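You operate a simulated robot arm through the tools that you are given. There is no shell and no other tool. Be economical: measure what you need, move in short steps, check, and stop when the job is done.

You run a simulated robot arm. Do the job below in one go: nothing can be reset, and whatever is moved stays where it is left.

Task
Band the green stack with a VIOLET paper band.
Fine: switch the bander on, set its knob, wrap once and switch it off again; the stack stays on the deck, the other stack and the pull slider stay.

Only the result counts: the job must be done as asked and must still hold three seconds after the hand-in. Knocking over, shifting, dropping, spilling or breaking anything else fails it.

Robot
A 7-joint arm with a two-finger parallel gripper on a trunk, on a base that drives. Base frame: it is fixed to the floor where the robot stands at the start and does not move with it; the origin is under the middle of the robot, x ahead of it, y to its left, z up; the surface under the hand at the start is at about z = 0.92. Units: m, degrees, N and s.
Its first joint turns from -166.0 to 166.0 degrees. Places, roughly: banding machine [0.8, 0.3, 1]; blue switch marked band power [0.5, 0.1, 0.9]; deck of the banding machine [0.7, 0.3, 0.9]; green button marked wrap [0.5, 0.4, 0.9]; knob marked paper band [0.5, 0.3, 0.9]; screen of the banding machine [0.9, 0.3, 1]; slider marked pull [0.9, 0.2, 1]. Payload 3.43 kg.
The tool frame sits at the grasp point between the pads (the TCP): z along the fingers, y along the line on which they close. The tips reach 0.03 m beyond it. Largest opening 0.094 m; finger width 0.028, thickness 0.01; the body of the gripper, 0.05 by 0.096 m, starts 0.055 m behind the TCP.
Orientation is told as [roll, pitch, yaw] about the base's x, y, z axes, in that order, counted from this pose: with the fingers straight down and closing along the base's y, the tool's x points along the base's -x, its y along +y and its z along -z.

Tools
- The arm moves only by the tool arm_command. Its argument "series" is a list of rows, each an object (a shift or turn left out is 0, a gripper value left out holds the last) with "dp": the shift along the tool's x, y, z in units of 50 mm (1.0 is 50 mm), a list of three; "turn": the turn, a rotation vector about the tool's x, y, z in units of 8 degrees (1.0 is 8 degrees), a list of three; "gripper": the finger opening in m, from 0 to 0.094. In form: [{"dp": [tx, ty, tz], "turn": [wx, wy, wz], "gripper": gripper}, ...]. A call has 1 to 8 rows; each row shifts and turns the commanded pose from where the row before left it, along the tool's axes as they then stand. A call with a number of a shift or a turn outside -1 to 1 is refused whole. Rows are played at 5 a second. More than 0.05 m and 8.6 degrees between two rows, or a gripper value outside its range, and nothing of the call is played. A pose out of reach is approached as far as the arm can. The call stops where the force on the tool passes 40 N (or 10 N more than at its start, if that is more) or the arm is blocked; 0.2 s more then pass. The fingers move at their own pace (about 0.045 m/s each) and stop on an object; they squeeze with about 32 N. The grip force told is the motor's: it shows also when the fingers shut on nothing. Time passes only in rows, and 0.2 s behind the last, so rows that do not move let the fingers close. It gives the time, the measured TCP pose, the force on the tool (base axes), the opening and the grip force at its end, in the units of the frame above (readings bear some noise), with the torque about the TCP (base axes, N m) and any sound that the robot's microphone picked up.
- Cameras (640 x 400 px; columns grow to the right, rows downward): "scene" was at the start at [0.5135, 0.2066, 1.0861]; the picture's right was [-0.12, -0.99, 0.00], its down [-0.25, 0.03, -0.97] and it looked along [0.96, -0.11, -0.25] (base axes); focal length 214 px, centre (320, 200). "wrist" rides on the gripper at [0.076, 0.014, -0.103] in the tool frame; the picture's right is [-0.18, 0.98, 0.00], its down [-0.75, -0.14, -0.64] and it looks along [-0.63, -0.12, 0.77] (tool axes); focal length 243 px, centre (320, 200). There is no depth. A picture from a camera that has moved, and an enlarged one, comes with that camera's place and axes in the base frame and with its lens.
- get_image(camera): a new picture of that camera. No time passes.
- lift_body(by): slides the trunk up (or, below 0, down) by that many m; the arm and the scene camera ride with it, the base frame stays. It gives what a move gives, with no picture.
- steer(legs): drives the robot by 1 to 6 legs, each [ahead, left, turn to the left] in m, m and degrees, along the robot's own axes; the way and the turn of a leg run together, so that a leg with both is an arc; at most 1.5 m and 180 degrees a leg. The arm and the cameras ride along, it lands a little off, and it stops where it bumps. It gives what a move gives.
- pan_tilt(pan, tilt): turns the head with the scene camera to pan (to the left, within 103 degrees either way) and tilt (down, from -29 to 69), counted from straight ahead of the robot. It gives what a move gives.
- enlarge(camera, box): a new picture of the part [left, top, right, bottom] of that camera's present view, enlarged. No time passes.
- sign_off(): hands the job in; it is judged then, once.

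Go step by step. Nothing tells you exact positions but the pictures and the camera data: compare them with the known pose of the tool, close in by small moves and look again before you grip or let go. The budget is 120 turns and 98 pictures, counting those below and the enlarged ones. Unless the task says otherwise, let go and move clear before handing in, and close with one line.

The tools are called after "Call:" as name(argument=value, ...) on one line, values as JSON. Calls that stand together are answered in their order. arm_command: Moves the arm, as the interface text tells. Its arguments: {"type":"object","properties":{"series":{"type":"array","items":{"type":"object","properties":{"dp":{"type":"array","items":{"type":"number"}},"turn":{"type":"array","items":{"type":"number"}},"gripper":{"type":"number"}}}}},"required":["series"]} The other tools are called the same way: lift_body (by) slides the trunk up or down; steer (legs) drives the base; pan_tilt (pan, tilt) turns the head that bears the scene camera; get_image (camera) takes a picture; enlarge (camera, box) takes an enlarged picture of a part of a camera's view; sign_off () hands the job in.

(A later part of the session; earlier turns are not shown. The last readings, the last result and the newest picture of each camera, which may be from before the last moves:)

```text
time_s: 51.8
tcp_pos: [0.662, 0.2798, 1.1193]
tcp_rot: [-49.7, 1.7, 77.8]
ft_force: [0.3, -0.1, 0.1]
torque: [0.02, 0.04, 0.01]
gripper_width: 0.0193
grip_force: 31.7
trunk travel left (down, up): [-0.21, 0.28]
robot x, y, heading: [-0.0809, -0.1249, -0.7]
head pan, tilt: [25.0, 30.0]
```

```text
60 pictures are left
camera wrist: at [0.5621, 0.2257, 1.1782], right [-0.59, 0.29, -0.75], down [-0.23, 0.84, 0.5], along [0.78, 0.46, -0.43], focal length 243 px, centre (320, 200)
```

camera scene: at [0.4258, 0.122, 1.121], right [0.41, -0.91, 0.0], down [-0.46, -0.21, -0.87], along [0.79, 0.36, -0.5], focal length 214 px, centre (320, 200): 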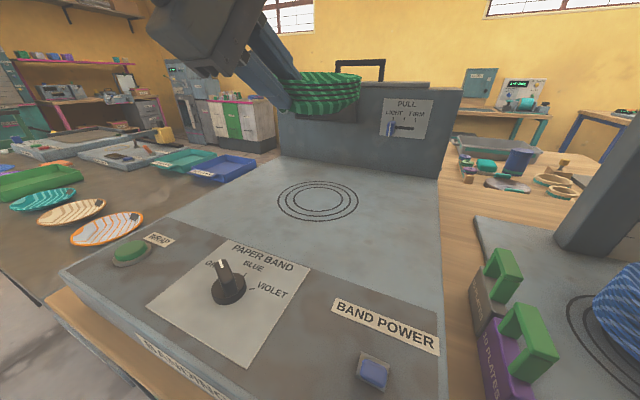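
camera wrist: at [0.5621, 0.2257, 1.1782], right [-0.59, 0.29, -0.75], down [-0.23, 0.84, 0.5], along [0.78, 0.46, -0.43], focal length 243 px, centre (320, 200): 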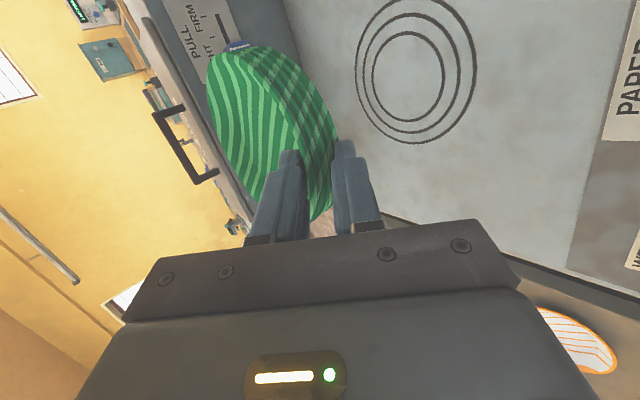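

The rings centre at about (0.738, 0.271). I'll rotate the hand back about 20° so that the stack is level, then check.

Call:
arm_command(series=[{"turn": [-0.8, 0, 0]}, {"turn": [-0.8, 0, 0]}, {"turn": [-0.8, 0, 0]}, {}])

Call:
pan_tilt(pan=25, tilt=5)

Call:
get_image(camera="scene")

Call:
enlarge(camera="scene", box=[230, 130, 390, 230])

```text
time_s: 52.8
tcp_pos: [0.6638, 0.2805, 1.1207]
tcp_rot: [-30.4, 1.6, 77.8]
ft_force: [-0.5, 0.3, -1.0]
torque: [0.0, 0.06, 0.0]
gripper_width: 0.0195
grip_force: 32.3
trunk travel left (down, up): [-0.21, 0.28]
robot x, y, heading: [-0.0795, -0.1271, -0.8]
head pan, tilt: [25.0, 30.0]
```

```text
time_s: 53.7
tcp_pos: [0.6629, 0.2806, 1.1197]
tcp_rot: [-30.6, 1.7, 77.9]
ft_force: [0.0, -0.6, -0.6]
torque: [-0.03, 0.05, -0.03]
gripper_width: 0.0194
grip_force: 32.2
trunk travel left (down, up): [-0.21, 0.28]
robot x, y, heading: [-0.0789, -0.1237, -0.6]
head pan, tilt: [25.0, 5.0]
```

```text
59 pictures are left
camera scene: at [0.4271, 0.1226, 1.1613], right [0.41, -0.91, 0.0], down [-0.08, -0.04, -1.0], along [0.91, 0.41, -0.09], focal length 214 px, centre (320, 200)
```

scene: 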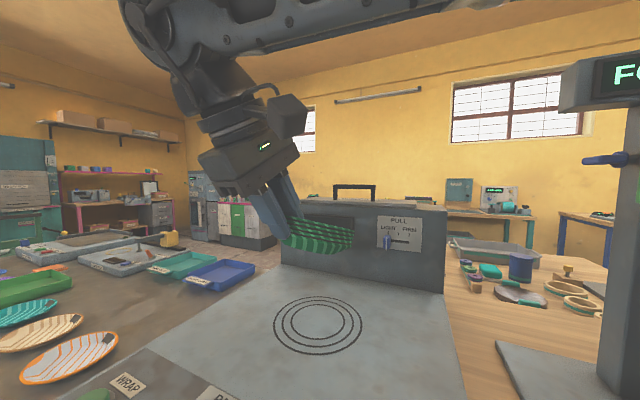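

```text
4.00 times, centred on (310, 180) of scene
camera zoom: at [0.4271, 0.1226, 1.1613], right [0.41, -0.91, 0.0], down [-0.08, -0.04, -1.0], along [0.91, 0.41, -0.09], focal length 858 px, centre (360, 280)
```

zoom: 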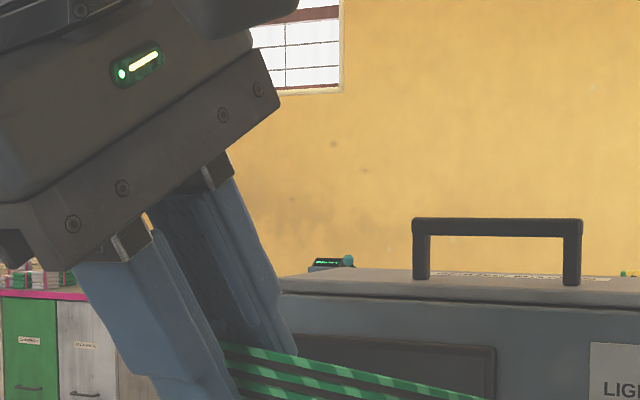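

I need the whole stack in the enlargement to judge its tilt.

Call:
enlarge(camera="scene", box=[240, 190, 400, 290])

```text
4.00 times, centred on (320, 240) of scene
camera zoom: at [0.4271, 0.1226, 1.1613], right [0.41, -0.91, 0.0], down [-0.08, -0.04, -1.0], along [0.91, 0.41, -0.09], focal length 858 px, centre (320, 40)
```

zoom: 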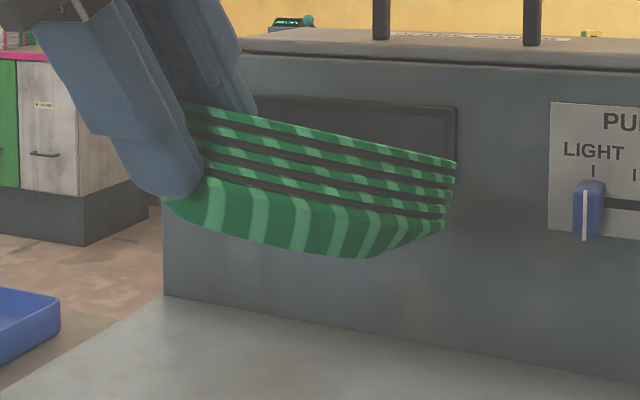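

The stack now noses down roughly 13–15° (over-rotated). I'll rotate back about 13° and check again.

Call:
arm_command(series=[{"turn": [0.8, 0, 0]}, {"turn": [0.8, 0, 0]}, {}])

Call:
enlarge(camera="scene", box=[240, 190, 400, 290])

Call:
get_image(camera="wrist")

```text
time_s: 54.5
tcp_pos: [0.6642, 0.279, 1.1045]
tcp_rot: [-41.2, 2.2, 77.8]
ft_force: [0.4, -0.1, -0.8]
torque: [-0.02, 0.01, 0.01]
gripper_width: 0.0193
grip_force: 31.7
trunk travel left (down, up): [-0.21, 0.28]
robot x, y, heading: [-0.0832, -0.1265, -0.5]
head pan, tilt: [25.0, 5.0]
```

```text
4.00 times, centred on (320, 240) of scene
camera zoom: at [0.4271, 0.1225, 1.1614], right [0.41, -0.91, 0.0], down [-0.08, -0.04, -1.0], along [0.91, 0.41, -0.09], focal length 858 px, centre (320, 40)
```

zoom: 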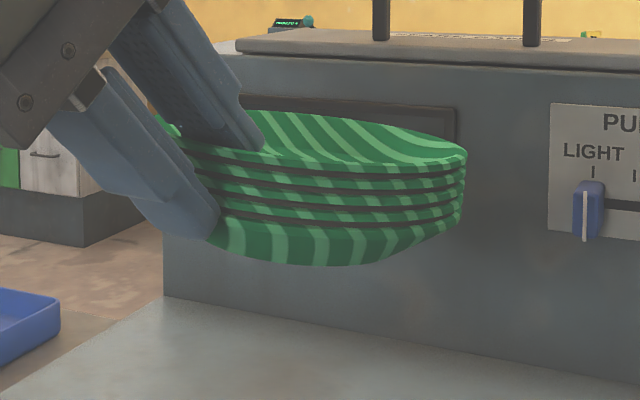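

```text
55 pictures are left
camera wrist: at [0.5732, 0.2235, 1.1753], right [-0.69, 0.31, -0.66], down [-0.14, 0.82, 0.55], along [0.71, 0.47, -0.52], focal length 243 px, centre (320, 200)
```

wrist: 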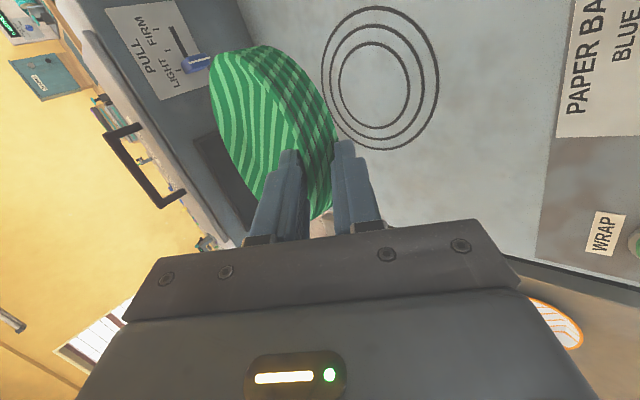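

Nearly level now; a residual lean of about 5° to the right remains, and the centre is ~13 mm too far forward. I'll correct both, then lower with the trunk.

Call:
arm_command(series=[{"turn": [0.41, 0.42, -0.37]}, {"dp": [0.05, 0.19, -0.17]}, {}])

Call:
lift_body(by=-0.08)

Call:
get_image(camera="scene")

Call:
enlarge(camera="scene", box=[240, 190, 400, 290])

```text
time_s: 55.3
tcp_pos: [0.6507, 0.2812, 1.0977]
tcp_rot: [-44.1, 7.2, 77.8]
ft_force: [0.6, -0.1, -0.5]
torque: [0.03, 0.03, -0.01]
gripper_width: 0.0193
grip_force: 32.1
trunk travel left (down, up): [-0.21, 0.28]
robot x, y, heading: [-0.0803, -0.1295, -0.5]
head pan, tilt: [25.0, 5.0]
```

```text
time_s: 56.5
tcp_pos: [0.6492, 0.2809, 1.0162]
tcp_rot: [-44.1, 7.4, 77.9]
ft_force: [0.2, 0.4, -0.2]
torque: [0.01, 0.04, 0.0]
gripper_width: 0.0192
grip_force: 31.8
trunk travel left (down, up): [-0.13, 0.36]
robot x, y, heading: [-0.0779, -0.1292, -0.8]
head pan, tilt: [25.0, 5.0]
```

```text
54 pictures are left
camera scene: at [0.4271, 0.1226, 1.0814], right [0.41, -0.91, 0.0], down [-0.08, -0.04, -1.0], along [0.91, 0.41, -0.09], focal length 214 px, centre (320, 200)
```

scene: 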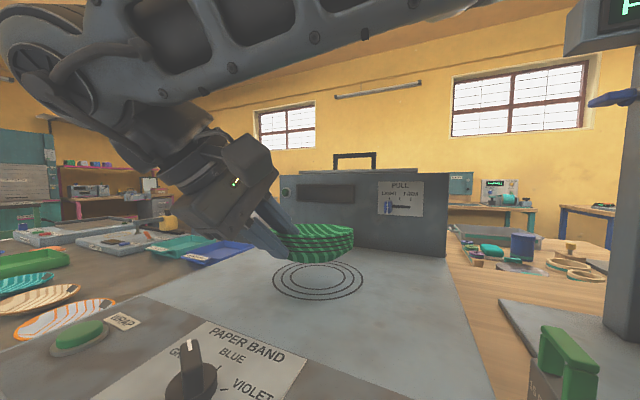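

```text
4.00 times, centred on (320, 240) of scene
camera zoom: at [0.4271, 0.1226, 1.0814], right [0.41, -0.91, 0.0], down [-0.08, -0.04, -1.0], along [0.91, 0.41, -0.09], focal length 858 px, centre (320, 40)
```

zoom: 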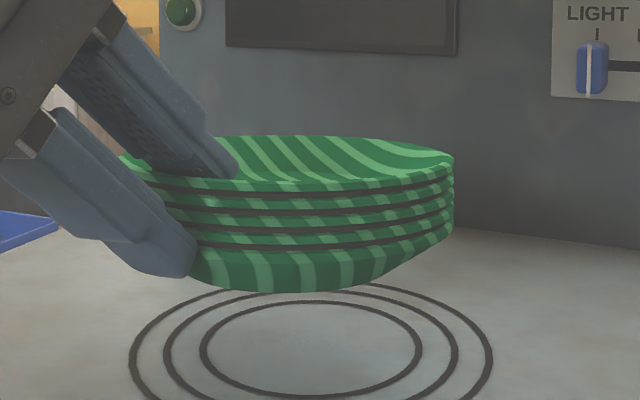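

Level now. I'll nudge ~15 mm forward onto the rings and lower a further 3.5 cm.

Call:
arm_command(series=[{"dp": [0.06, -0.22, 0.21]}, {}])

Call:
lift_body(by=-0.035)

Call:
pan_tilt(pan=25, tilt=20)

Call:
enlarge(camera="scene", box=[220, 120, 420, 245])

```text
time_s: 57.3
tcp_pos: [0.6617, 0.2752, 1.0119]
tcp_rot: [-43.7, 7.7, 77.9]
ft_force: [-1.5, 0.4, -0.3]
torque: [0.02, 0.05, 0.0]
gripper_width: 0.0193
grip_force: 32.3
trunk travel left (down, up): [-0.13, 0.36]
robot x, y, heading: [-0.0786, -0.1288, -0.5]
head pan, tilt: [25.0, 5.0]
stopped in row 2: the arm was blocked; the commanded pose is now the measured one
```

```text
time_s: 58.1
tcp_pos: [0.6614, 0.2766, 0.9772]
tcp_rot: [-43.9, 7.7, 77.9]
ft_force: [-0.3, 0.8, -0.8]
torque: [0.04, 0.04, -0.04]
gripper_width: 0.0192
grip_force: 31.9
trunk travel left (down, up): [-0.095, 0.395]
robot x, y, heading: [-0.0774, -0.13, -0.9]
head pan, tilt: [25.0, 5.0]
```

```text
time_s: 58.9
tcp_pos: [0.6615, 0.2757, 0.9778]
tcp_rot: [-43.8, 7.7, 78.0]
ft_force: [0.5, 0.3, 0.3]
torque: [0.0, 0.06, 0.02]
gripper_width: 0.0192
grip_force: 31.7
trunk travel left (down, up): [-0.095, 0.395]
robot x, y, heading: [-0.0792, -0.1272, -0.4]
head pan, tilt: [25.0, 20.0]
```

```text
3.20 times, centred on (320, 182) of scene
camera zoom: at [0.4282, 0.1231, 1.0221], right [0.41, -0.91, 0.0], down [-0.31, -0.14, -0.94], along [0.86, 0.39, -0.34], focal length 686 px, centre (320, 256)
```

zoom: 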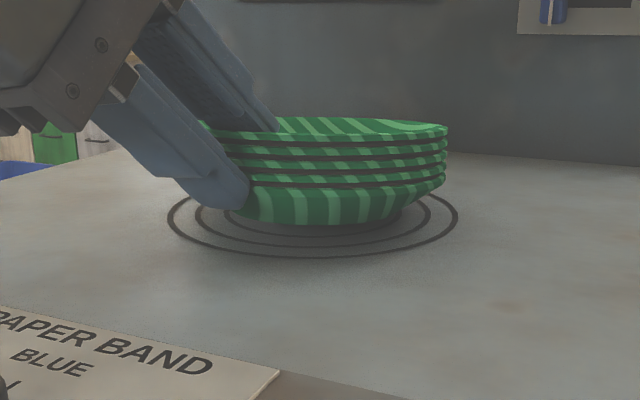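

The stack is centred over the rings, about 1–1.5 cm above the deck. I'll lower the last bit in small steps, watching the force.

Call:
lift_body(by=-0.01)

Call:
enlarge(camera="scene", box=[220, 100, 420, 225])

```text
time_s: 59.4
tcp_pos: [0.6603, 0.2762, 0.9676]
tcp_rot: [-43.9, 7.6, 78.1]
ft_force: [-1.7, 1.2, 5.3]
torque: [0.13, -0.4, 0.08]
gripper_width: 0.0195
grip_force: 32.4
trunk travel left (down, up): [-0.085, 0.405]
robot x, y, heading: [-0.0773, -0.1301, -0.7]
head pan, tilt: [25.0, 20.0]
```

```text
3.20 times, centred on (320, 162) of scene
camera zoom: at [0.4281, 0.1231, 1.0121], right [0.41, -0.91, 0.0], down [-0.31, -0.14, -0.94], along [0.86, 0.39, -0.34], focal length 686 px, centre (320, 320)
```

zoom: 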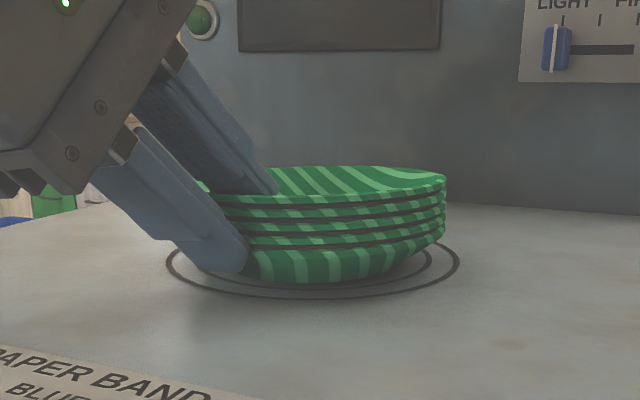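

Contact with the deck at ~5 N. I'll open slightly so the stack settles.

Call:
arm_command(series=[{"gripper": 0.023}, {"gripper": 0.027}, {}])

Call:
enlarge(camera="scene", box=[220, 100, 420, 225])

Call:
enlarge(camera="wrist", box=[200, 30, 440, 180])

```text
time_s: 60.2
tcp_pos: [0.6627, 0.2756, 0.9665]
tcp_rot: [-43.9, 7.7, 78.0]
ft_force: [0.4, 0.1, 0.0]
torque: [0.06, 0.03, 0.01]
gripper_width: 0.0271
grip_force: 0.1
trunk travel left (down, up): [-0.085, 0.405]
robot x, y, heading: [-0.0774, -0.1266, -0.9]
head pan, tilt: [25.0, 20.0]
```

```text
3.20 times, centred on (320, 162) of scene
camera zoom: at [0.4282, 0.1231, 1.012], right [0.41, -0.91, 0.0], down [-0.31, -0.14, -0.94], along [0.86, 0.39, -0.34], focal length 686 px, centre (320, 320)
```

zoom: 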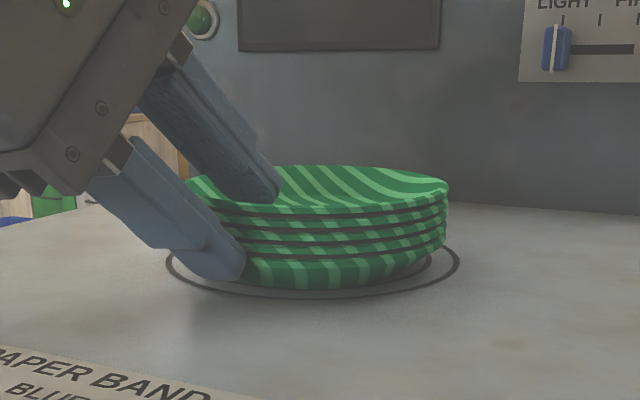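

```text
2.67 times, centred on (320, 105) of wrist
camera zoom: at [0.5698, 0.2268, 1.041], right [-0.68, 0.24, -0.7], down [-0.16, 0.87, 0.46], along [0.72, 0.42, -0.55], focal length 647 px, centre (320, 453)
```

zoom: 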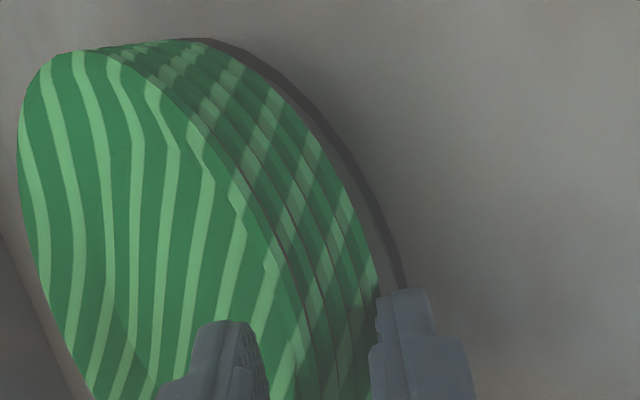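

It has settled. I'll withdraw straight back along the fingers.

Call:
arm_command(series=[{"dp": [0, 0, -0.2]}, {"dp": [0, 0, -0.3]}, {"dp": [0, 0, -0.4]}, {"dp": [0, 0, -0.6]}, {}])

Call:
get_image(camera="scene")

```text
time_s: 61.4
tcp_pos: [0.6142, 0.2955, 1.0012]
tcp_rot: [-41.8, 8.8, 78.5]
ft_force: [0.2, 0.3, 0.1]
torque: [0.0, -0.02, 0.02]
gripper_width: 0.0269
grip_force: 0.1
trunk travel left (down, up): [-0.085, 0.405]
robot x, y, heading: [-0.0786, -0.1319, -0.7]
head pan, tilt: [25.0, 20.0]
```

```text
48 pictures are left
camera scene: at [0.4282, 0.1231, 1.012], right [0.41, -0.91, 0.0], down [-0.31, -0.14, -0.94], along [0.86, 0.39, -0.34], focal length 214 px, centre (320, 200)
```

scene: 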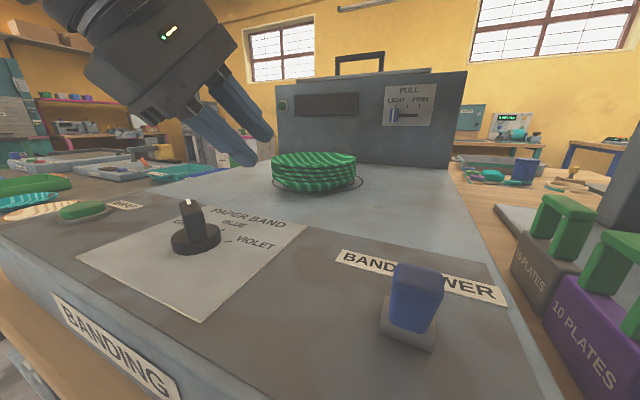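

The stack sits flat inside the rings. Now I raise, back off, and straighten the hand for the controls.

Call:
lift_body(by=0.15)

Call:
steer(legs=[[-0.17, 0, 0], [0, 0.12, 0.7]])

Call:
arm_command(series=[{"turn": [-0.9, 0, 0]}, {"turn": [-0.9, 0, 0]}, {"turn": [-0.9, 0, 0]}, {"turn": [-0.9, 0, 0]}, {"turn": [-0.9, 0, 0]}, {"turn": [-0.7, -1, 0]}, {}])

```text
time_s: 63.2
tcp_pos: [0.6161, 0.2937, 1.1532]
tcp_rot: [-41.7, 8.6, 78.3]
ft_force: [-0.9, -0.5, -0.3]
torque: [-0.02, -0.02, 0.0]
gripper_width: 0.0271
grip_force: 0.1
trunk travel left (down, up): [-0.235, 0.255]
robot x, y, heading: [-0.0788, -0.127, -0.7]
head pan, tilt: [25.0, 20.0]
```

```text
time_s: 65.5
tcp_pos: [0.4381, 0.4303, 1.1522]
tcp_rot: [-41.7, 8.7, 79.4]
ft_force: [-0.2, 0.4, -0.1]
torque: [0.01, -0.01, 0.0]
gripper_width: 0.027
grip_force: 0.1
trunk travel left (down, up): [-0.235, 0.255]
robot x, y, heading: [-0.2448, -0.009, 0.4]
head pan, tilt: [25.0, 20.0]
```

```text
refused: row 6 steps farther than a row can; nothing moved
```

Call:
arm_command(series=[{"turn": [-0.9, 0, 0]}, {"turn": [-0.9, 0, 0]}, {"turn": [-0.9, 0, 0]}, {"turn": [-0.9, 0, 0]}, {"turn": [-0.9, 0, 0]}, {"turn": [-0.7, 0, 0]}, {"turn": [0, -1, 0]}, {}])

```text
time_s: 67.3
tcp_pos: [0.4384, 0.4305, 1.151]
tcp_rot: [-0.1, 0.7, 79.4]
ft_force: [-0.2, -0.3, -0.1]
torque: [-0.03, 0.03, 0.03]
gripper_width: 0.0272
grip_force: 0.1
trunk travel left (down, up): [-0.235, 0.255]
robot x, y, heading: [-0.2498, -0.0049, 0.6]
head pan, tilt: [25.0, 20.0]
```

Hand is straight down again. I'll look closely at the controls.

Call:
pan_tilt(pan=8, tilt=35)

Call:
get_image(camera="scene")

Call:
get_image(camera="wrist")

```text
time_s: 68.1
tcp_pos: [0.4374, 0.4313, 1.1526]
tcp_rot: [-0.1, 0.7, 79.4]
ft_force: [0.1, 0.3, -0.1]
torque: [0.0, -0.04, 0.01]
gripper_width: 0.0269
grip_force: 0.1
trunk travel left (down, up): [-0.235, 0.255]
robot x, y, heading: [-0.2477, -0.0072, 0.4]
head pan, tilt: [8.0, 35.0]
```

```text
47 pictures are left
camera scene: at [0.2573, 0.2282, 1.1383], right [0.15, -0.99, 0.0], down [-0.57, -0.08, -0.82], along [0.81, 0.12, -0.57], focal length 214 px, centre (320, 200)
```

scene: 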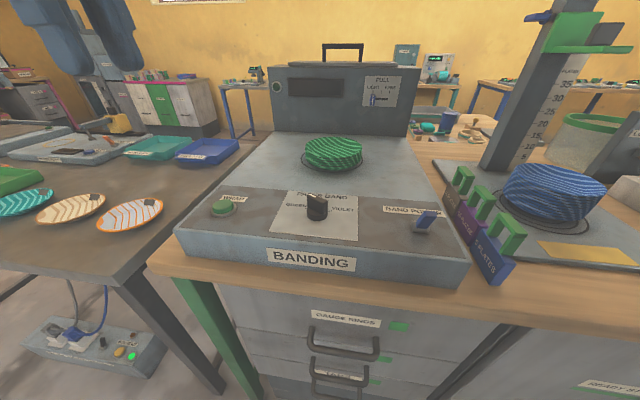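

```text
46 pictures are left
camera wrist: at [0.4111, 0.3588, 1.2564], right [-0.93, 0.36, 0.0], down [0.28, 0.72, 0.63], along [0.23, 0.59, -0.77], focal length 243 px, centre (320, 200)
```

wrist: 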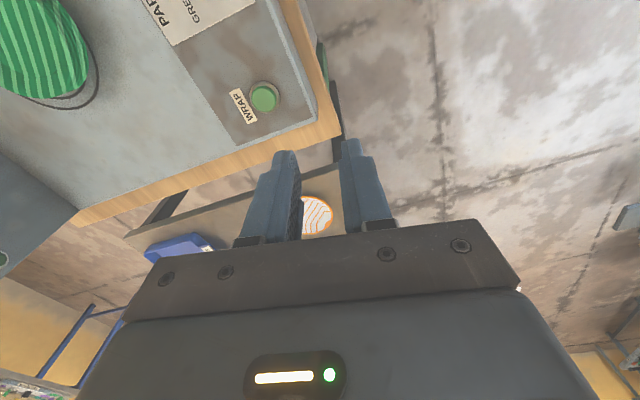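

Call:
enlarge(camera="scene", box=[200, 170, 460, 270])

Call:
enlarge(camera="scene", box=[270, 180, 366, 240])

```text
2.46 times, centred on (330, 220) of scene
camera zoom: at [0.2573, 0.2282, 1.1383], right [0.15, -0.99, 0.0], down [-0.57, -0.08, -0.82], along [0.81, 0.12, -0.57], focal length 528 px, centre (295, 151)
```

zoom: 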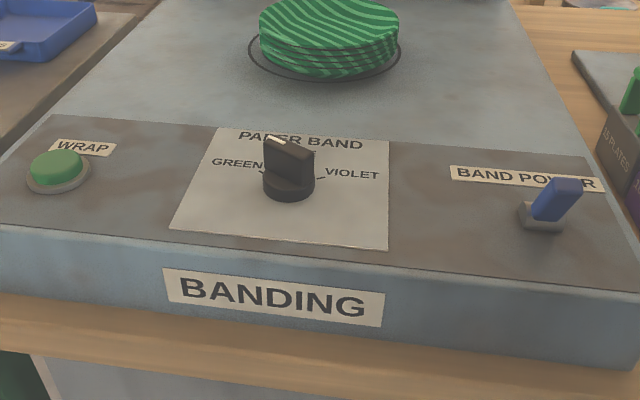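

```text
6.67 times, centred on (318, 210) of scene
camera zoom: at [0.2573, 0.2282, 1.1383], right [0.15, -0.99, 0.0], down [-0.57, -0.08, -0.82], along [0.81, 0.12, -0.57], focal length 1430 px, centre (333, 133)
```

zoom: 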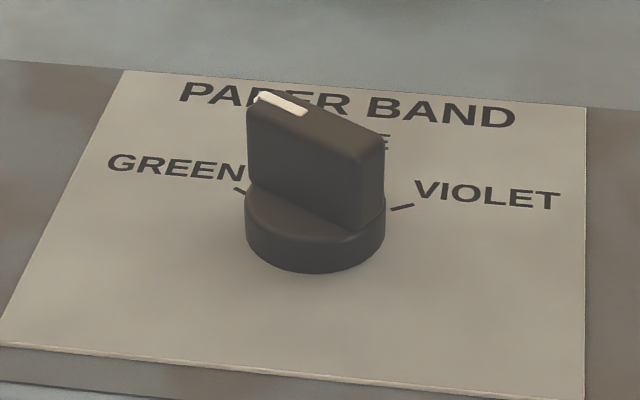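

The knob centre is about (0.518, 0.271), its pointer at GREEN (≈55° left); VIOLET is ≈52° right. I'll move above it with the fingers aligned to the bar.

Call:
arm_command(series=[{"dp": [0.71, -0.545, 0], "gripper": 0.05}, {"dp": [0.71, -0.545, 0]}, {"dp": [0.71, -0.545, 0]}, {"dp": [0.71, -0.545, 0]}, {"turn": [0, 0, 1]}, {"turn": [0, 0, 1]}, {"turn": [0, 0, 1]}, {}])

Call:
get_image(camera="wrist")

Call:
get_image(camera="scene")

```text
time_s: 69.9
tcp_pos: [0.5058, 0.2728, 1.1511]
tcp_rot: [-0.4, 0.6, 55.3]
ft_force: [0.5, 0.5, 0.3]
torque: [0.0, -0.03, 0.0]
gripper_width: 0.05
grip_force: 0.0
out of reach, approached as far as the arm can: row 4
trunk travel left (down, up): [-0.235, 0.255]
robot x, y, heading: [-0.2496, -0.0058, 0.6]
head pan, tilt: [8.0, 35.0]
```

```text
43 pictures are left
camera wrist: at [0.4532, 0.2184, 1.2553], right [-0.7, 0.71, -0.01], down [0.55, 0.55, 0.64], along [0.46, 0.44, -0.77], focal length 243 px, centre (320, 200)
```

wrist: 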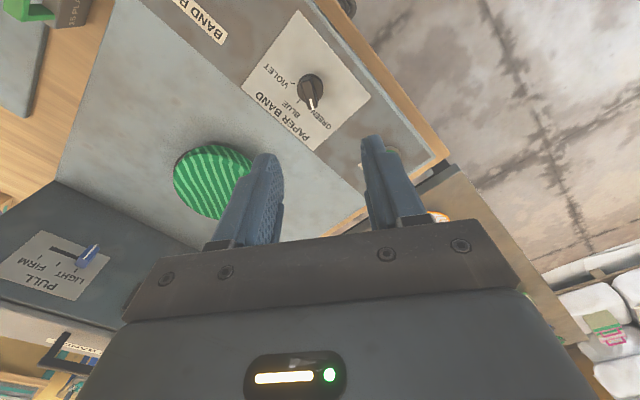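

```text
42 pictures are left
camera scene: at [0.2574, 0.2281, 1.1382], right [0.15, -0.99, 0.0], down [-0.57, -0.08, -0.82], along [0.81, 0.12, -0.57], focal length 214 px, centre (320, 200)
```

scene: 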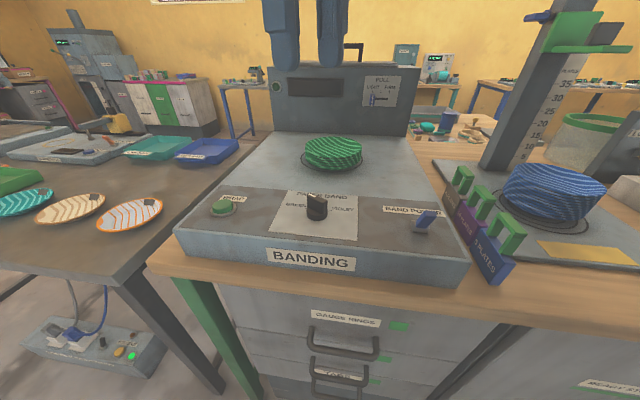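

Knob confirmed at (0.520, 0.270). I'll centre over it and lower.

Call:
arm_command(series=[{"dp": [-0.12, -0.27, 0]}, {}])

Call:
lift_body(by=-0.1)

Call:
enlarge(camera="wrist", box=[200, 20, 440, 170])

Call:
get_image(camera="scene")

```text
time_s: 70.5
tcp_pos: [0.5196, 0.2691, 1.1517]
tcp_rot: [-0.3, 0.6, 55.4]
ft_force: [-0.3, 0.2, 0.2]
torque: [0.02, 0.01, 0.01]
gripper_width: 0.0497
grip_force: 0.1
trunk travel left (down, up): [-0.235, 0.255]
robot x, y, heading: [-0.2499, -0.0044, 0.2]
head pan, tilt: [8.0, 35.0]
```

```text
time_s: 71.8
tcp_pos: [0.5207, 0.2698, 1.0507]
tcp_rot: [-0.3, 0.6, 55.4]
ft_force: [0.2, 0.3, 0.2]
torque: [0.01, -0.03, -0.01]
gripper_width: 0.0501
grip_force: 0.1
trunk travel left (down, up): [-0.135, 0.355]
robot x, y, heading: [-0.2488, -0.0024, 0.3]
head pan, tilt: [8.0, 35.0]
```

```text
2.67 times, centred on (320, 95) of wrist
camera zoom: at [0.4666, 0.2158, 1.1548], right [-0.7, 0.71, -0.01], down [0.54, 0.55, 0.64], along [0.46, 0.44, -0.77], focal length 647 px, centre (320, 480)
```

zoom: 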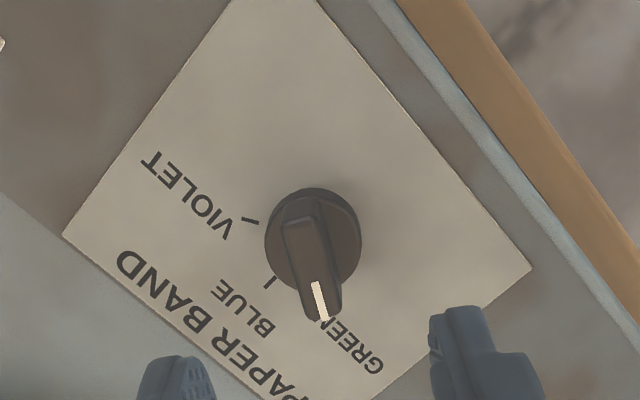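

```text
40 pictures are left
camera scene: at [0.2573, 0.2281, 1.0382], right [0.15, -0.99, 0.0], down [-0.57, -0.08, -0.82], along [0.81, 0.12, -0.57], focal length 214 px, centre (320, 200)
```

scene: 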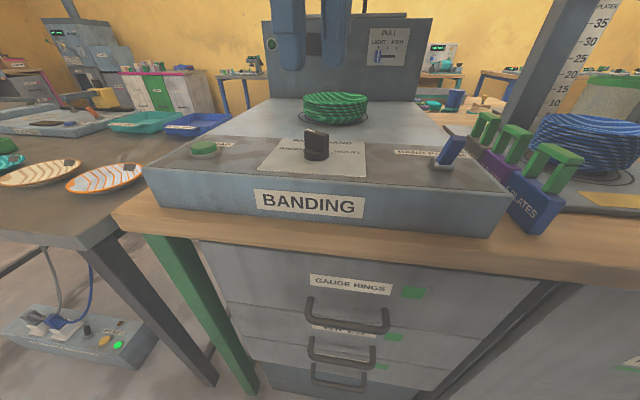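

Refined knob centre (0.524, 0.266), bar at ~57°, top z≈0.957; VIOLET tick at about -52°. I'll fine-tune, lower and grip the bar.

Call:
arm_command(series=[{"dp": [0.03, -0.1, 0], "turn": [0, 0, -0.2]}, {"dp": [0, 0, 0.8]}, {"dp": [0, 0, 0.74]}, {}])

Call:
enlarge(camera="wrist", box=[200, 60, 440, 210])

Call:
enlarge(camera="scene", box=[240, 90, 400, 190])

```text
time_s: 72.8
tcp_pos: [0.5221, 0.2641, 0.9727]
tcp_rot: [-0.4, 0.6, 57.0]
ft_force: [0.3, -0.3, 0.3]
torque: [0.01, -0.01, -0.02]
gripper_width: 0.0501
grip_force: 0.1
trunk travel left (down, up): [-0.135, 0.355]
robot x, y, heading: [-0.2528, -0.005, 0.4]
head pan, tilt: [8.0, 35.0]
```

```text
2.67 times, centred on (320, 135) of wrist
camera zoom: at [0.4709, 0.2085, 1.0759], right [-0.72, 0.69, -0.01], down [0.53, 0.56, 0.63], along [0.44, 0.46, -0.77], focal length 647 px, centre (320, 373)
```

zoom: 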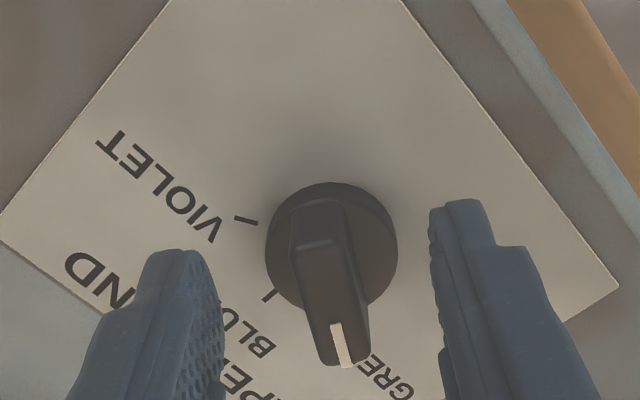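

```text
4.00 times, centred on (320, 140) of scene
camera zoom: at [0.2573, 0.2281, 1.0382], right [0.15, -0.99, 0.0], down [-0.57, -0.08, -0.82], along [0.81, 0.12, -0.57], focal length 858 px, centre (320, 440)
```

zoom: 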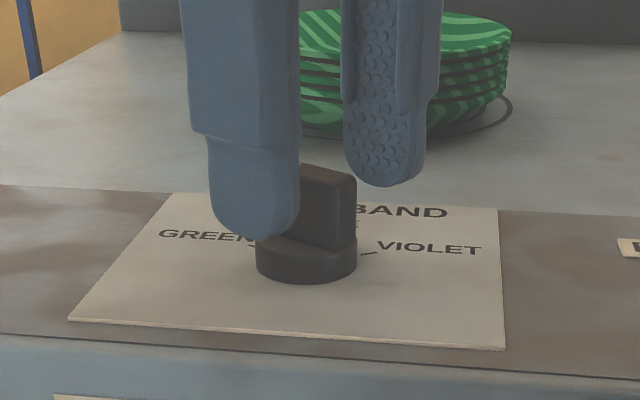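

The fingers bracket the bar. I'll close on it.

Call:
arm_command(series=[{"gripper": 0.02}, {"gripper": 0.0}, {}, {}])

```text
time_s: 73.8
tcp_pos: [0.5217, 0.2648, 0.9723]
tcp_rot: [-0.3, 0.6, 57.2]
ft_force: [-13.0, 8.3, -3.9]
torque: [0.42, 0.52, 0.09]
gripper_width: 0.013
grip_force: 45.1
trunk travel left (down, up): [-0.135, 0.355]
robot x, y, heading: [-0.2468, -0.0076, 0.3]
head pan, tilt: [8.0, 35.0]
```

Gripped, with a ~15 N side load; I'll ease the hand ~2 mm that way and begin turning clockwise.

Call:
arm_command(series=[{"dp": [0, 0.05, 0]}, {"turn": [0, 0, 0.7]}, {"turn": [0, 0, 0.7]}, {"turn": [0, 0, 0.7]}, {"turn": [0, 0, 0.7]}])

```text
time_s: 75.0
tcp_pos: [0.5202, 0.2678, 0.9735]
tcp_rot: [-0.5, 0.6, 34.7]
ft_force: [-15.9, 10.3, -21.9]
torque: [-0.06, 1.47, 0.11]
gripper_width: 0.0128
grip_force: 45.6
trunk travel left (down, up): [-0.135, 0.355]
robot x, y, heading: [-0.2493, -0.0067, 0.7]
head pan, tilt: [8.0, 35.0]
```

It is turning with some side load. I'll relieve it a bit and look.

Call:
arm_command(series=[{"dp": [0.02, 0.06, 0.05]}, {}])

Call:
enlarge(camera="wrist", box=[200, 60, 440, 210])

```text
time_s: 75.6
tcp_pos: [0.5194, 0.2668, 0.9724]
tcp_rot: [-0.7, 0.2, 34.4]
ft_force: [6.2, 2.7, 0.7]
torque: [-0.28, 1.16, -0.03]
gripper_width: 0.013
grip_force: 44.6
trunk travel left (down, up): [-0.135, 0.355]
robot x, y, heading: [-0.2445, -0.0065, 0.5]
head pan, tilt: [8.0, 35.0]
```

```text
2.67 times, centred on (320, 135) of wrist
camera zoom: at [0.4502, 0.236, 1.0757], right [-0.4, 0.91, -0.01], down [0.7, 0.32, 0.64], along [0.59, 0.25, -0.77], focal length 647 px, centre (320, 373)
```

zoom: 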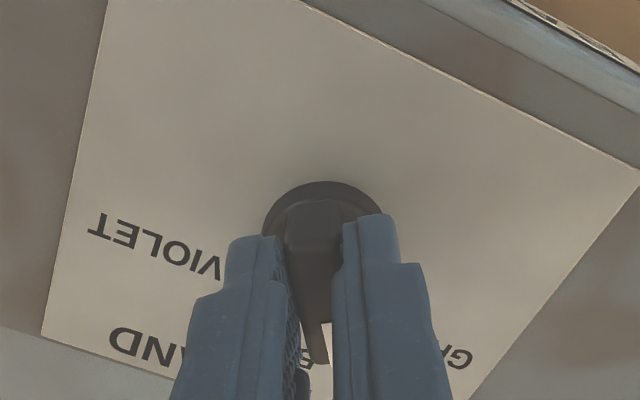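

Forces are small and the knob follows. Continuing the turn in steps.

Call:
arm_command(series=[{"turn": [0, 0, 0.7]}, {"turn": [0, 0, 0.7]}, {"turn": [0, 0, 0.7]}, {"turn": [0, 0, 0.7]}, {}])

```text
time_s: 76.8
tcp_pos: [0.5202, 0.2682, 0.9727]
tcp_rot: [-0.6, 0.0, 12.2]
ft_force: [16.6, 12.1, 16.2]
torque: [0.63, 0.35, 0.04]
gripper_width: 0.0129
grip_force: 45.0
trunk travel left (down, up): [-0.135, 0.355]
robot x, y, heading: [-0.2522, -0.0044, 0.6]
head pan, tilt: [8.0, 35.0]
```

Call:
arm_command(series=[{"dp": [-0.04, 0.02, -0.04]}, {"turn": [0, 0, 0.7]}, {"turn": [0, 0, 0.7]}, {"turn": [0, 0, 0.7]}, {"turn": [0, 0, 0.7]}, {}])

```text
time_s: 78.2
tcp_pos: [0.5194, 0.2718, 0.9736]
tcp_rot: [-0.6, 0.0, -10.1]
ft_force: [-18.5, 24.1, -23.7]
torque: [1.1, 1.04, 0.12]
gripper_width: 0.0131
grip_force: 45.1
trunk travel left (down, up): [-0.135, 0.355]
robot x, y, heading: [-0.2487, -0.0061, 0.3]
head pan, tilt: [8.0, 35.0]
```

Call:
arm_command(series=[{"dp": [0.04, 0.04, 0.04]}, {}])

Call:
enlarge(camera="wrist", box=[200, 60, 440, 210])

```text
time_s: 78.8
tcp_pos: [0.5183, 0.2721, 0.9732]
tcp_rot: [-0.9, -0.2, -10.3]
ft_force: [-17.9, 0.9, -8.4]
torque: [0.66, 1.39, -0.01]
gripper_width: 0.0127
grip_force: 45.1
trunk travel left (down, up): [-0.135, 0.355]
robot x, y, heading: [-0.2498, -0.0059, 0.5]
head pan, tilt: [8.0, 35.0]
```

```text
2.67 times, centred on (320, 135) of wrist
camera zoom: at [0.4483, 0.2995, 1.0753], right [0.36, 0.93, -0.01], down [0.72, -0.26, 0.65], along [0.6, -0.24, -0.76], focal length 647 px, centre (320, 373)
```

zoom: 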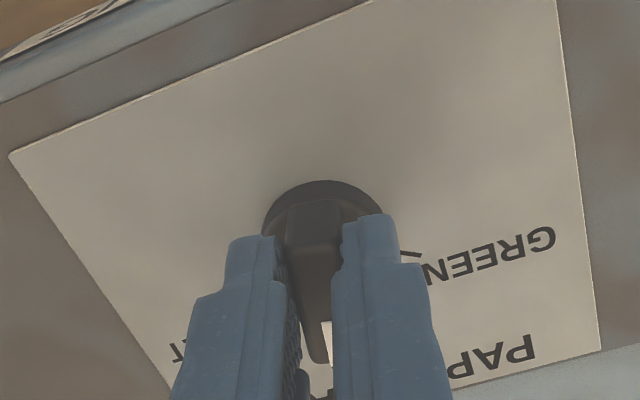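

Knob passes BLUE and follows. Continuing towards violet, with a small relief.

Call:
arm_command(series=[{"dp": [0.04, 0, 0.01]}, {"turn": [0, 0, 0.7]}, {"turn": [0, 0, 0.7]}, {"turn": [0, 0, 0.7]}, {}])

```text
time_s: 80.0
tcp_pos: [0.5198, 0.2738, 0.9716]
tcp_rot: [-0.5, -0.5, -27.3]
ft_force: [30.8, 4.2, 12.6]
torque: [0.47, -0.83, 0.09]
gripper_width: 0.0129
grip_force: 44.9
trunk travel left (down, up): [-0.135, 0.355]
robot x, y, heading: [-0.2474, -0.007, 0.5]
head pan, tilt: [8.0, 35.0]
```

Call:
arm_command(series=[{"dp": [-0.05, 0.03, -0.03]}, {"turn": [0, 0, 0.7]}, {"turn": [0, 0, 0.7]}, {}])

```text
time_s: 81.0
tcp_pos: [0.5199, 0.2725, 0.9738]
tcp_rot: [-0.5, -0.3, -38.3]
ft_force: [20.3, 17.7, 4.5]
torque: [0.79, -0.75, 0.14]
gripper_width: 0.0128
grip_force: 45.1
trunk travel left (down, up): [-0.135, 0.355]
robot x, y, heading: [-0.2459, -0.0065, 0.3]
head pan, tilt: [8.0, 35.0]
```

Call:
arm_command(series=[{"dp": [-0.01, 0.04, -0.01]}, {"turn": [0, 0, 0.7]}, {"turn": [0, 0, 0.7]}, {}])

Call:
enlarge(camera="wrist", box=[200, 60, 440, 210])

Call:
enlarge(camera="scene", box=[240, 90, 400, 190])

```text
time_s: 82.0
tcp_pos: [0.5218, 0.2734, 0.9728]
tcp_rot: [-0.6, -0.5, -49.4]
ft_force: [6.8, 15.9, -4.4]
torque: [1.57, 0.33, 0.06]
gripper_width: 0.0129
grip_force: 45.2
trunk travel left (down, up): [-0.135, 0.355]
robot x, y, heading: [-0.2456, -0.0028, 0.3]
head pan, tilt: [8.0, 35.0]
```

```text
2.67 times, centred on (320, 135) of wrist
camera zoom: at [0.4839, 0.3421, 1.0748], right [0.87, 0.5, -0.01], down [0.38, -0.66, 0.65], along [0.32, -0.57, -0.76], focal length 647 px, centre (320, 373)
```

zoom: 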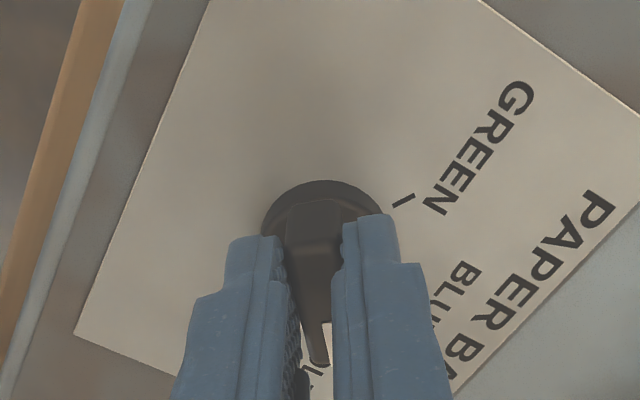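

```text
4.00 times, centred on (320, 140) of scene
camera zoom: at [0.2575, 0.2285, 1.0379], right [0.15, -0.99, 0.0], down [-0.57, -0.08, -0.82], along [0.81, 0.12, -0.57], focal length 858 px, centre (320, 440)
```

zoom: 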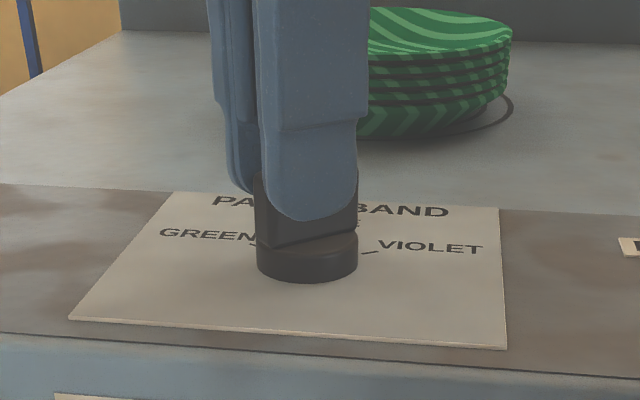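

A final few degrees more, then open and look.

Call:
arm_command(series=[{"dp": [0, 0.03, 0], "turn": [0, 0, 0.6]}, {}, {"gripper": 0.05}, {}, {}])

Call:
enlarge(camera="wrist", box=[200, 60, 440, 210])

```text
time_s: 83.2
tcp_pos: [0.5229, 0.2752, 0.9739]
tcp_rot: [-0.4, -0.7, -54.1]
ft_force: [-0.3, -0.2, 0.3]
torque: [-0.02, 0.0, 0.01]
gripper_width: 0.0497
grip_force: 0.0
trunk travel left (down, up): [-0.135, 0.355]
robot x, y, heading: [-0.2521, -0.0054, 0.3]
head pan, tilt: [8.0, 35.0]
```

```text
2.67 times, centred on (320, 135) of wrist
camera zoom: at [0.4909, 0.3455, 1.0752], right [0.9, 0.43, -0.01], down [0.33, -0.69, 0.65], along [0.27, -0.59, -0.76], focal length 647 px, centre (320, 373)
```

zoom: 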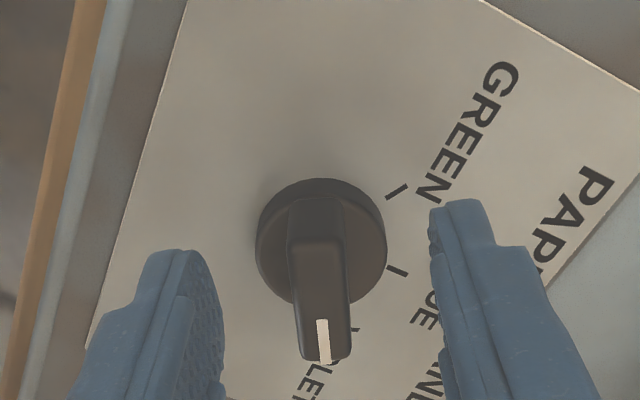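

The pointer is a few degrees short of the VIOLET tick (ticks at about ±60°). I'll regrip and turn about 6° more.

Call:
arm_command(series=[{"gripper": 0.015}, {"gripper": 0.0}, {}, {"turn": [0, 0, 0.4]}, {"turn": [0, 0, 0.4]}, {}, {"gripper": 0.05}, {}])

Call:
enlarge(camera="wrist", box=[200, 60, 440, 210])

```text
time_s: 85.0
tcp_pos: [0.5225, 0.2748, 0.9741]
tcp_rot: [-0.3, -0.6, -60.5]
ft_force: [0.1, 1.0, -0.8]
torque: [0.01, 0.0, 0.01]
gripper_width: 0.0499
grip_force: 0.0
trunk travel left (down, up): [-0.135, 0.355]
robot x, y, heading: [-0.2477, -0.0014, 0.6]
head pan, tilt: [8.0, 35.0]
```

```text
2.67 times, centred on (320, 135) of wrist
camera zoom: at [0.499, 0.349, 1.0758], right [0.95, 0.32, 0.0], down [0.25, -0.72, 0.65], along [0.21, -0.62, -0.76], focal length 647 px, centre (320, 373)
```

zoom: 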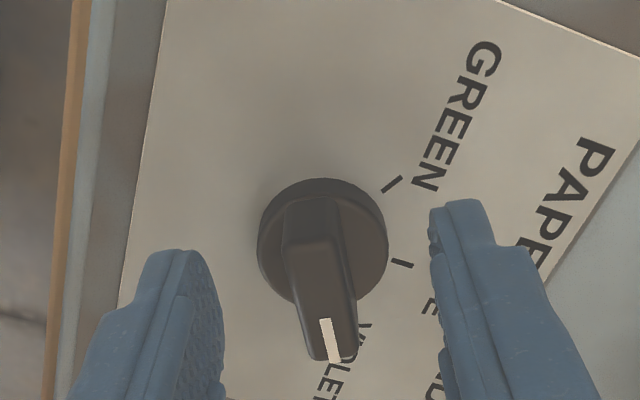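

I'll raise the hand and check the pointer against the labels from both cameras.

Call:
lift_body(by=0.12)

Call:
enlarge(camera="scene", box=[270, 170, 366, 230])

Call:
enlarge(camera="wrist", box=[240, 20, 400, 120])

```text
time_s: 86.5
tcp_pos: [0.5243, 0.2742, 1.0944]
tcp_rot: [-0.4, -0.6, -60.6]
ft_force: [0.9, 0.3, 0.3]
torque: [0.03, 0.03, -0.02]
gripper_width: 0.0497
grip_force: 0.2
trunk travel left (down, up): [-0.255, 0.235]
robot x, y, heading: [-0.2504, -0.0026, 0.2]
head pan, tilt: [8.0, 35.0]
```

```text
6.67 times, centred on (318, 200) of scene
camera zoom: at [0.2573, 0.2281, 1.1582], right [0.15, -0.99, 0.0], down [-0.57, -0.08, -0.82], along [0.81, 0.12, -0.57], focal length 1430 px, centre (333, 200)
```

zoom: 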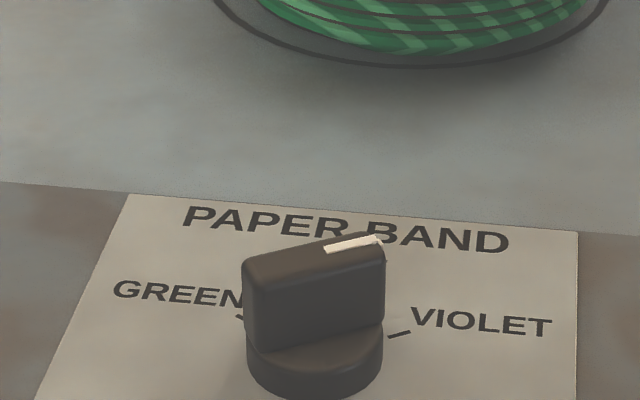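

```text
4.00 times, centred on (320, 70) of wrist
camera zoom: at [0.4989, 0.3489, 1.1956], right [0.95, 0.32, 0.0], down [0.25, -0.72, 0.65], along [0.21, -0.62, -0.76], focal length 970 px, centre (320, 720)
```

zoom: 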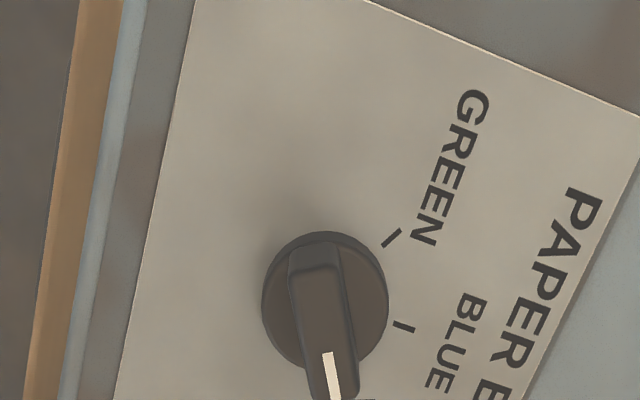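

The pointer now mirrors the original GREEN position, at VIOLET (≈ -60°). Next I inspect the power switch and the wrap button.

Call:
enlarge(camera="scene", box=[376, 170, 472, 230])

Call:
enlarge(camera="wrist", box=[240, 0, 640, 250])

```text
6.67 times, centred on (424, 200) of scene
camera zoom: at [0.2573, 0.2281, 1.1582], right [0.15, -0.99, 0.0], down [-0.57, -0.08, -0.82], along [0.81, 0.12, -0.57], focal length 1430 px, centre (-373, 200)
```

zoom: 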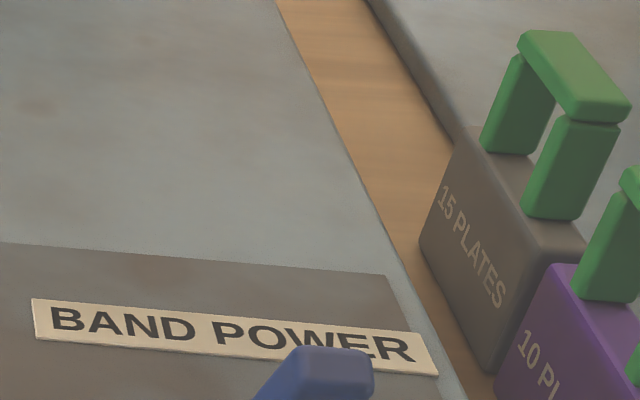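

```text
1.60 times, centred on (440, 125) of wrist
camera zoom: at [0.4989, 0.3489, 1.1956], right [0.95, 0.32, 0.0], down [0.25, -0.72, 0.65], along [0.21, -0.62, -0.76], focal length 388 px, centre (128, 320)
```

zoom: 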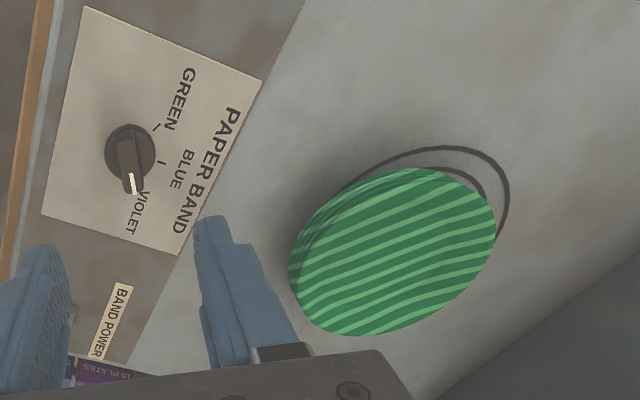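

Pointer is clearly at VIOLET. Now a proper look at the switch.

Call:
enlarge(camera="scene", box=[372, 190, 468, 250])

```text
6.67 times, centred on (420, 220) of scene
camera zoom: at [0.2573, 0.2281, 1.1582], right [0.15, -0.99, 0.0], down [-0.57, -0.08, -0.82], along [0.81, 0.12, -0.57], focal length 1430 px, centre (-347, 67)
```

zoom: 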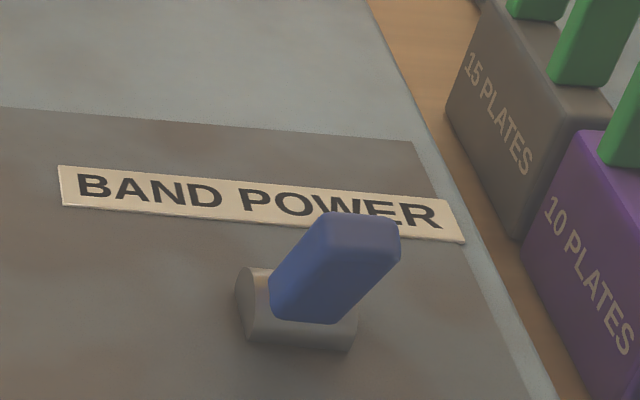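

The lever top is at about (0.493, 0.118, 0.967), base (0.500, 0.121, 0.935), leaning toward the robot (off). I'll turn the hand straight, close the fingers and position on its near side.

Call:
arm_command(series=[{"turn": [0, 0, -0.95], "gripper": 0.0}, {"turn": [0, 0, -0.95]}, {"turn": [0, 0, -0.95]}, {"turn": [0, 0, -0.95]}, {"turn": [0, 0, -0.95]}, {"turn": [0, 0, -0.95]}, {"turn": [0, 0, -0.95]}, {"turn": [0, 0, -0.93]}])

Call:
arm_command(series=[{"dp": [0.37, -0.78, 0]}, {"dp": [0.37, -0.78, 0]}, {"dp": [0.37, -0.78, 0]}, {"dp": [0.37, -0.78, 0]}, {}])

Call:
get_image(camera="wrist")

Call:
get_image(camera="scene")

```text
time_s: 88.3
tcp_pos: [0.5221, 0.2743, 1.0941]
tcp_rot: [-0.7, 0.0, 0.2]
ft_force: [-0.2, -0.2, 0.8]
torque: [-0.01, 0.01, 0.06]
gripper_width: 0.0001
grip_force: 32.0
trunk travel left (down, up): [-0.255, 0.235]
robot x, y, heading: [-0.2467, -0.0055, 0.6]
head pan, tilt: [8.0, 35.0]
```

```text
time_s: 89.5
tcp_pos: [0.4499, 0.1189, 1.0949]
tcp_rot: [-0.7, 0.0, 0.0]
ft_force: [0.9, 0.5, -0.1]
torque: [0.03, -0.01, 0.01]
gripper_width: 0.0
grip_force: 32.4
trunk travel left (down, up): [-0.255, 0.235]
robot x, y, heading: [-0.2499, -0.0036, 0.2]
head pan, tilt: [8.0, 35.0]
```

```text
26 pictures are left
camera wrist: at [0.3743, 0.1331, 1.1972], right [0.18, 0.98, -0.01], down [0.75, -0.13, 0.64], along [0.63, -0.13, -0.77], focal length 243 px, centre (320, 200)
```

wrist: 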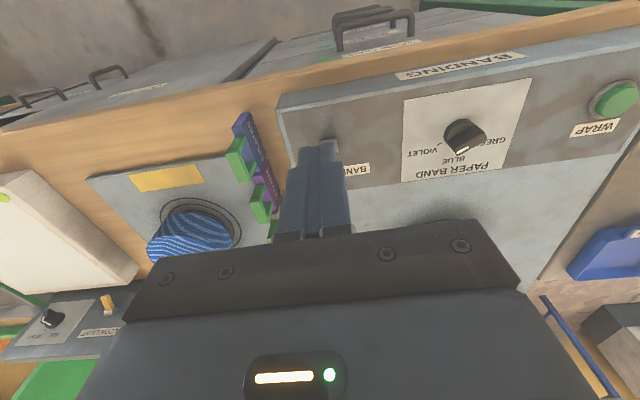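

```text
25 pictures are left
camera scene: at [0.2574, 0.2281, 1.1582], right [0.15, -0.99, 0.0], down [-0.57, -0.08, -0.82], along [0.81, 0.12, -0.57], focal length 214 px, centre (320, 200)
```

scene: 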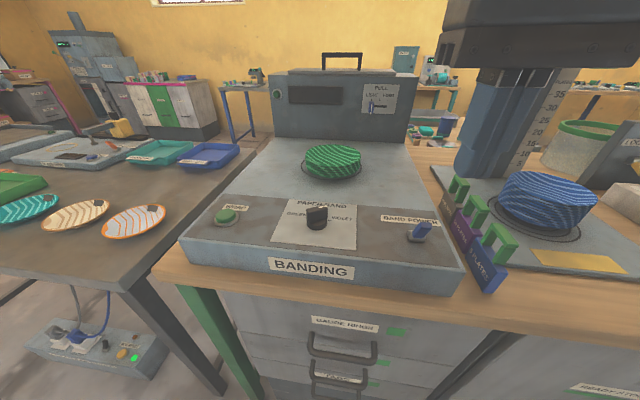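

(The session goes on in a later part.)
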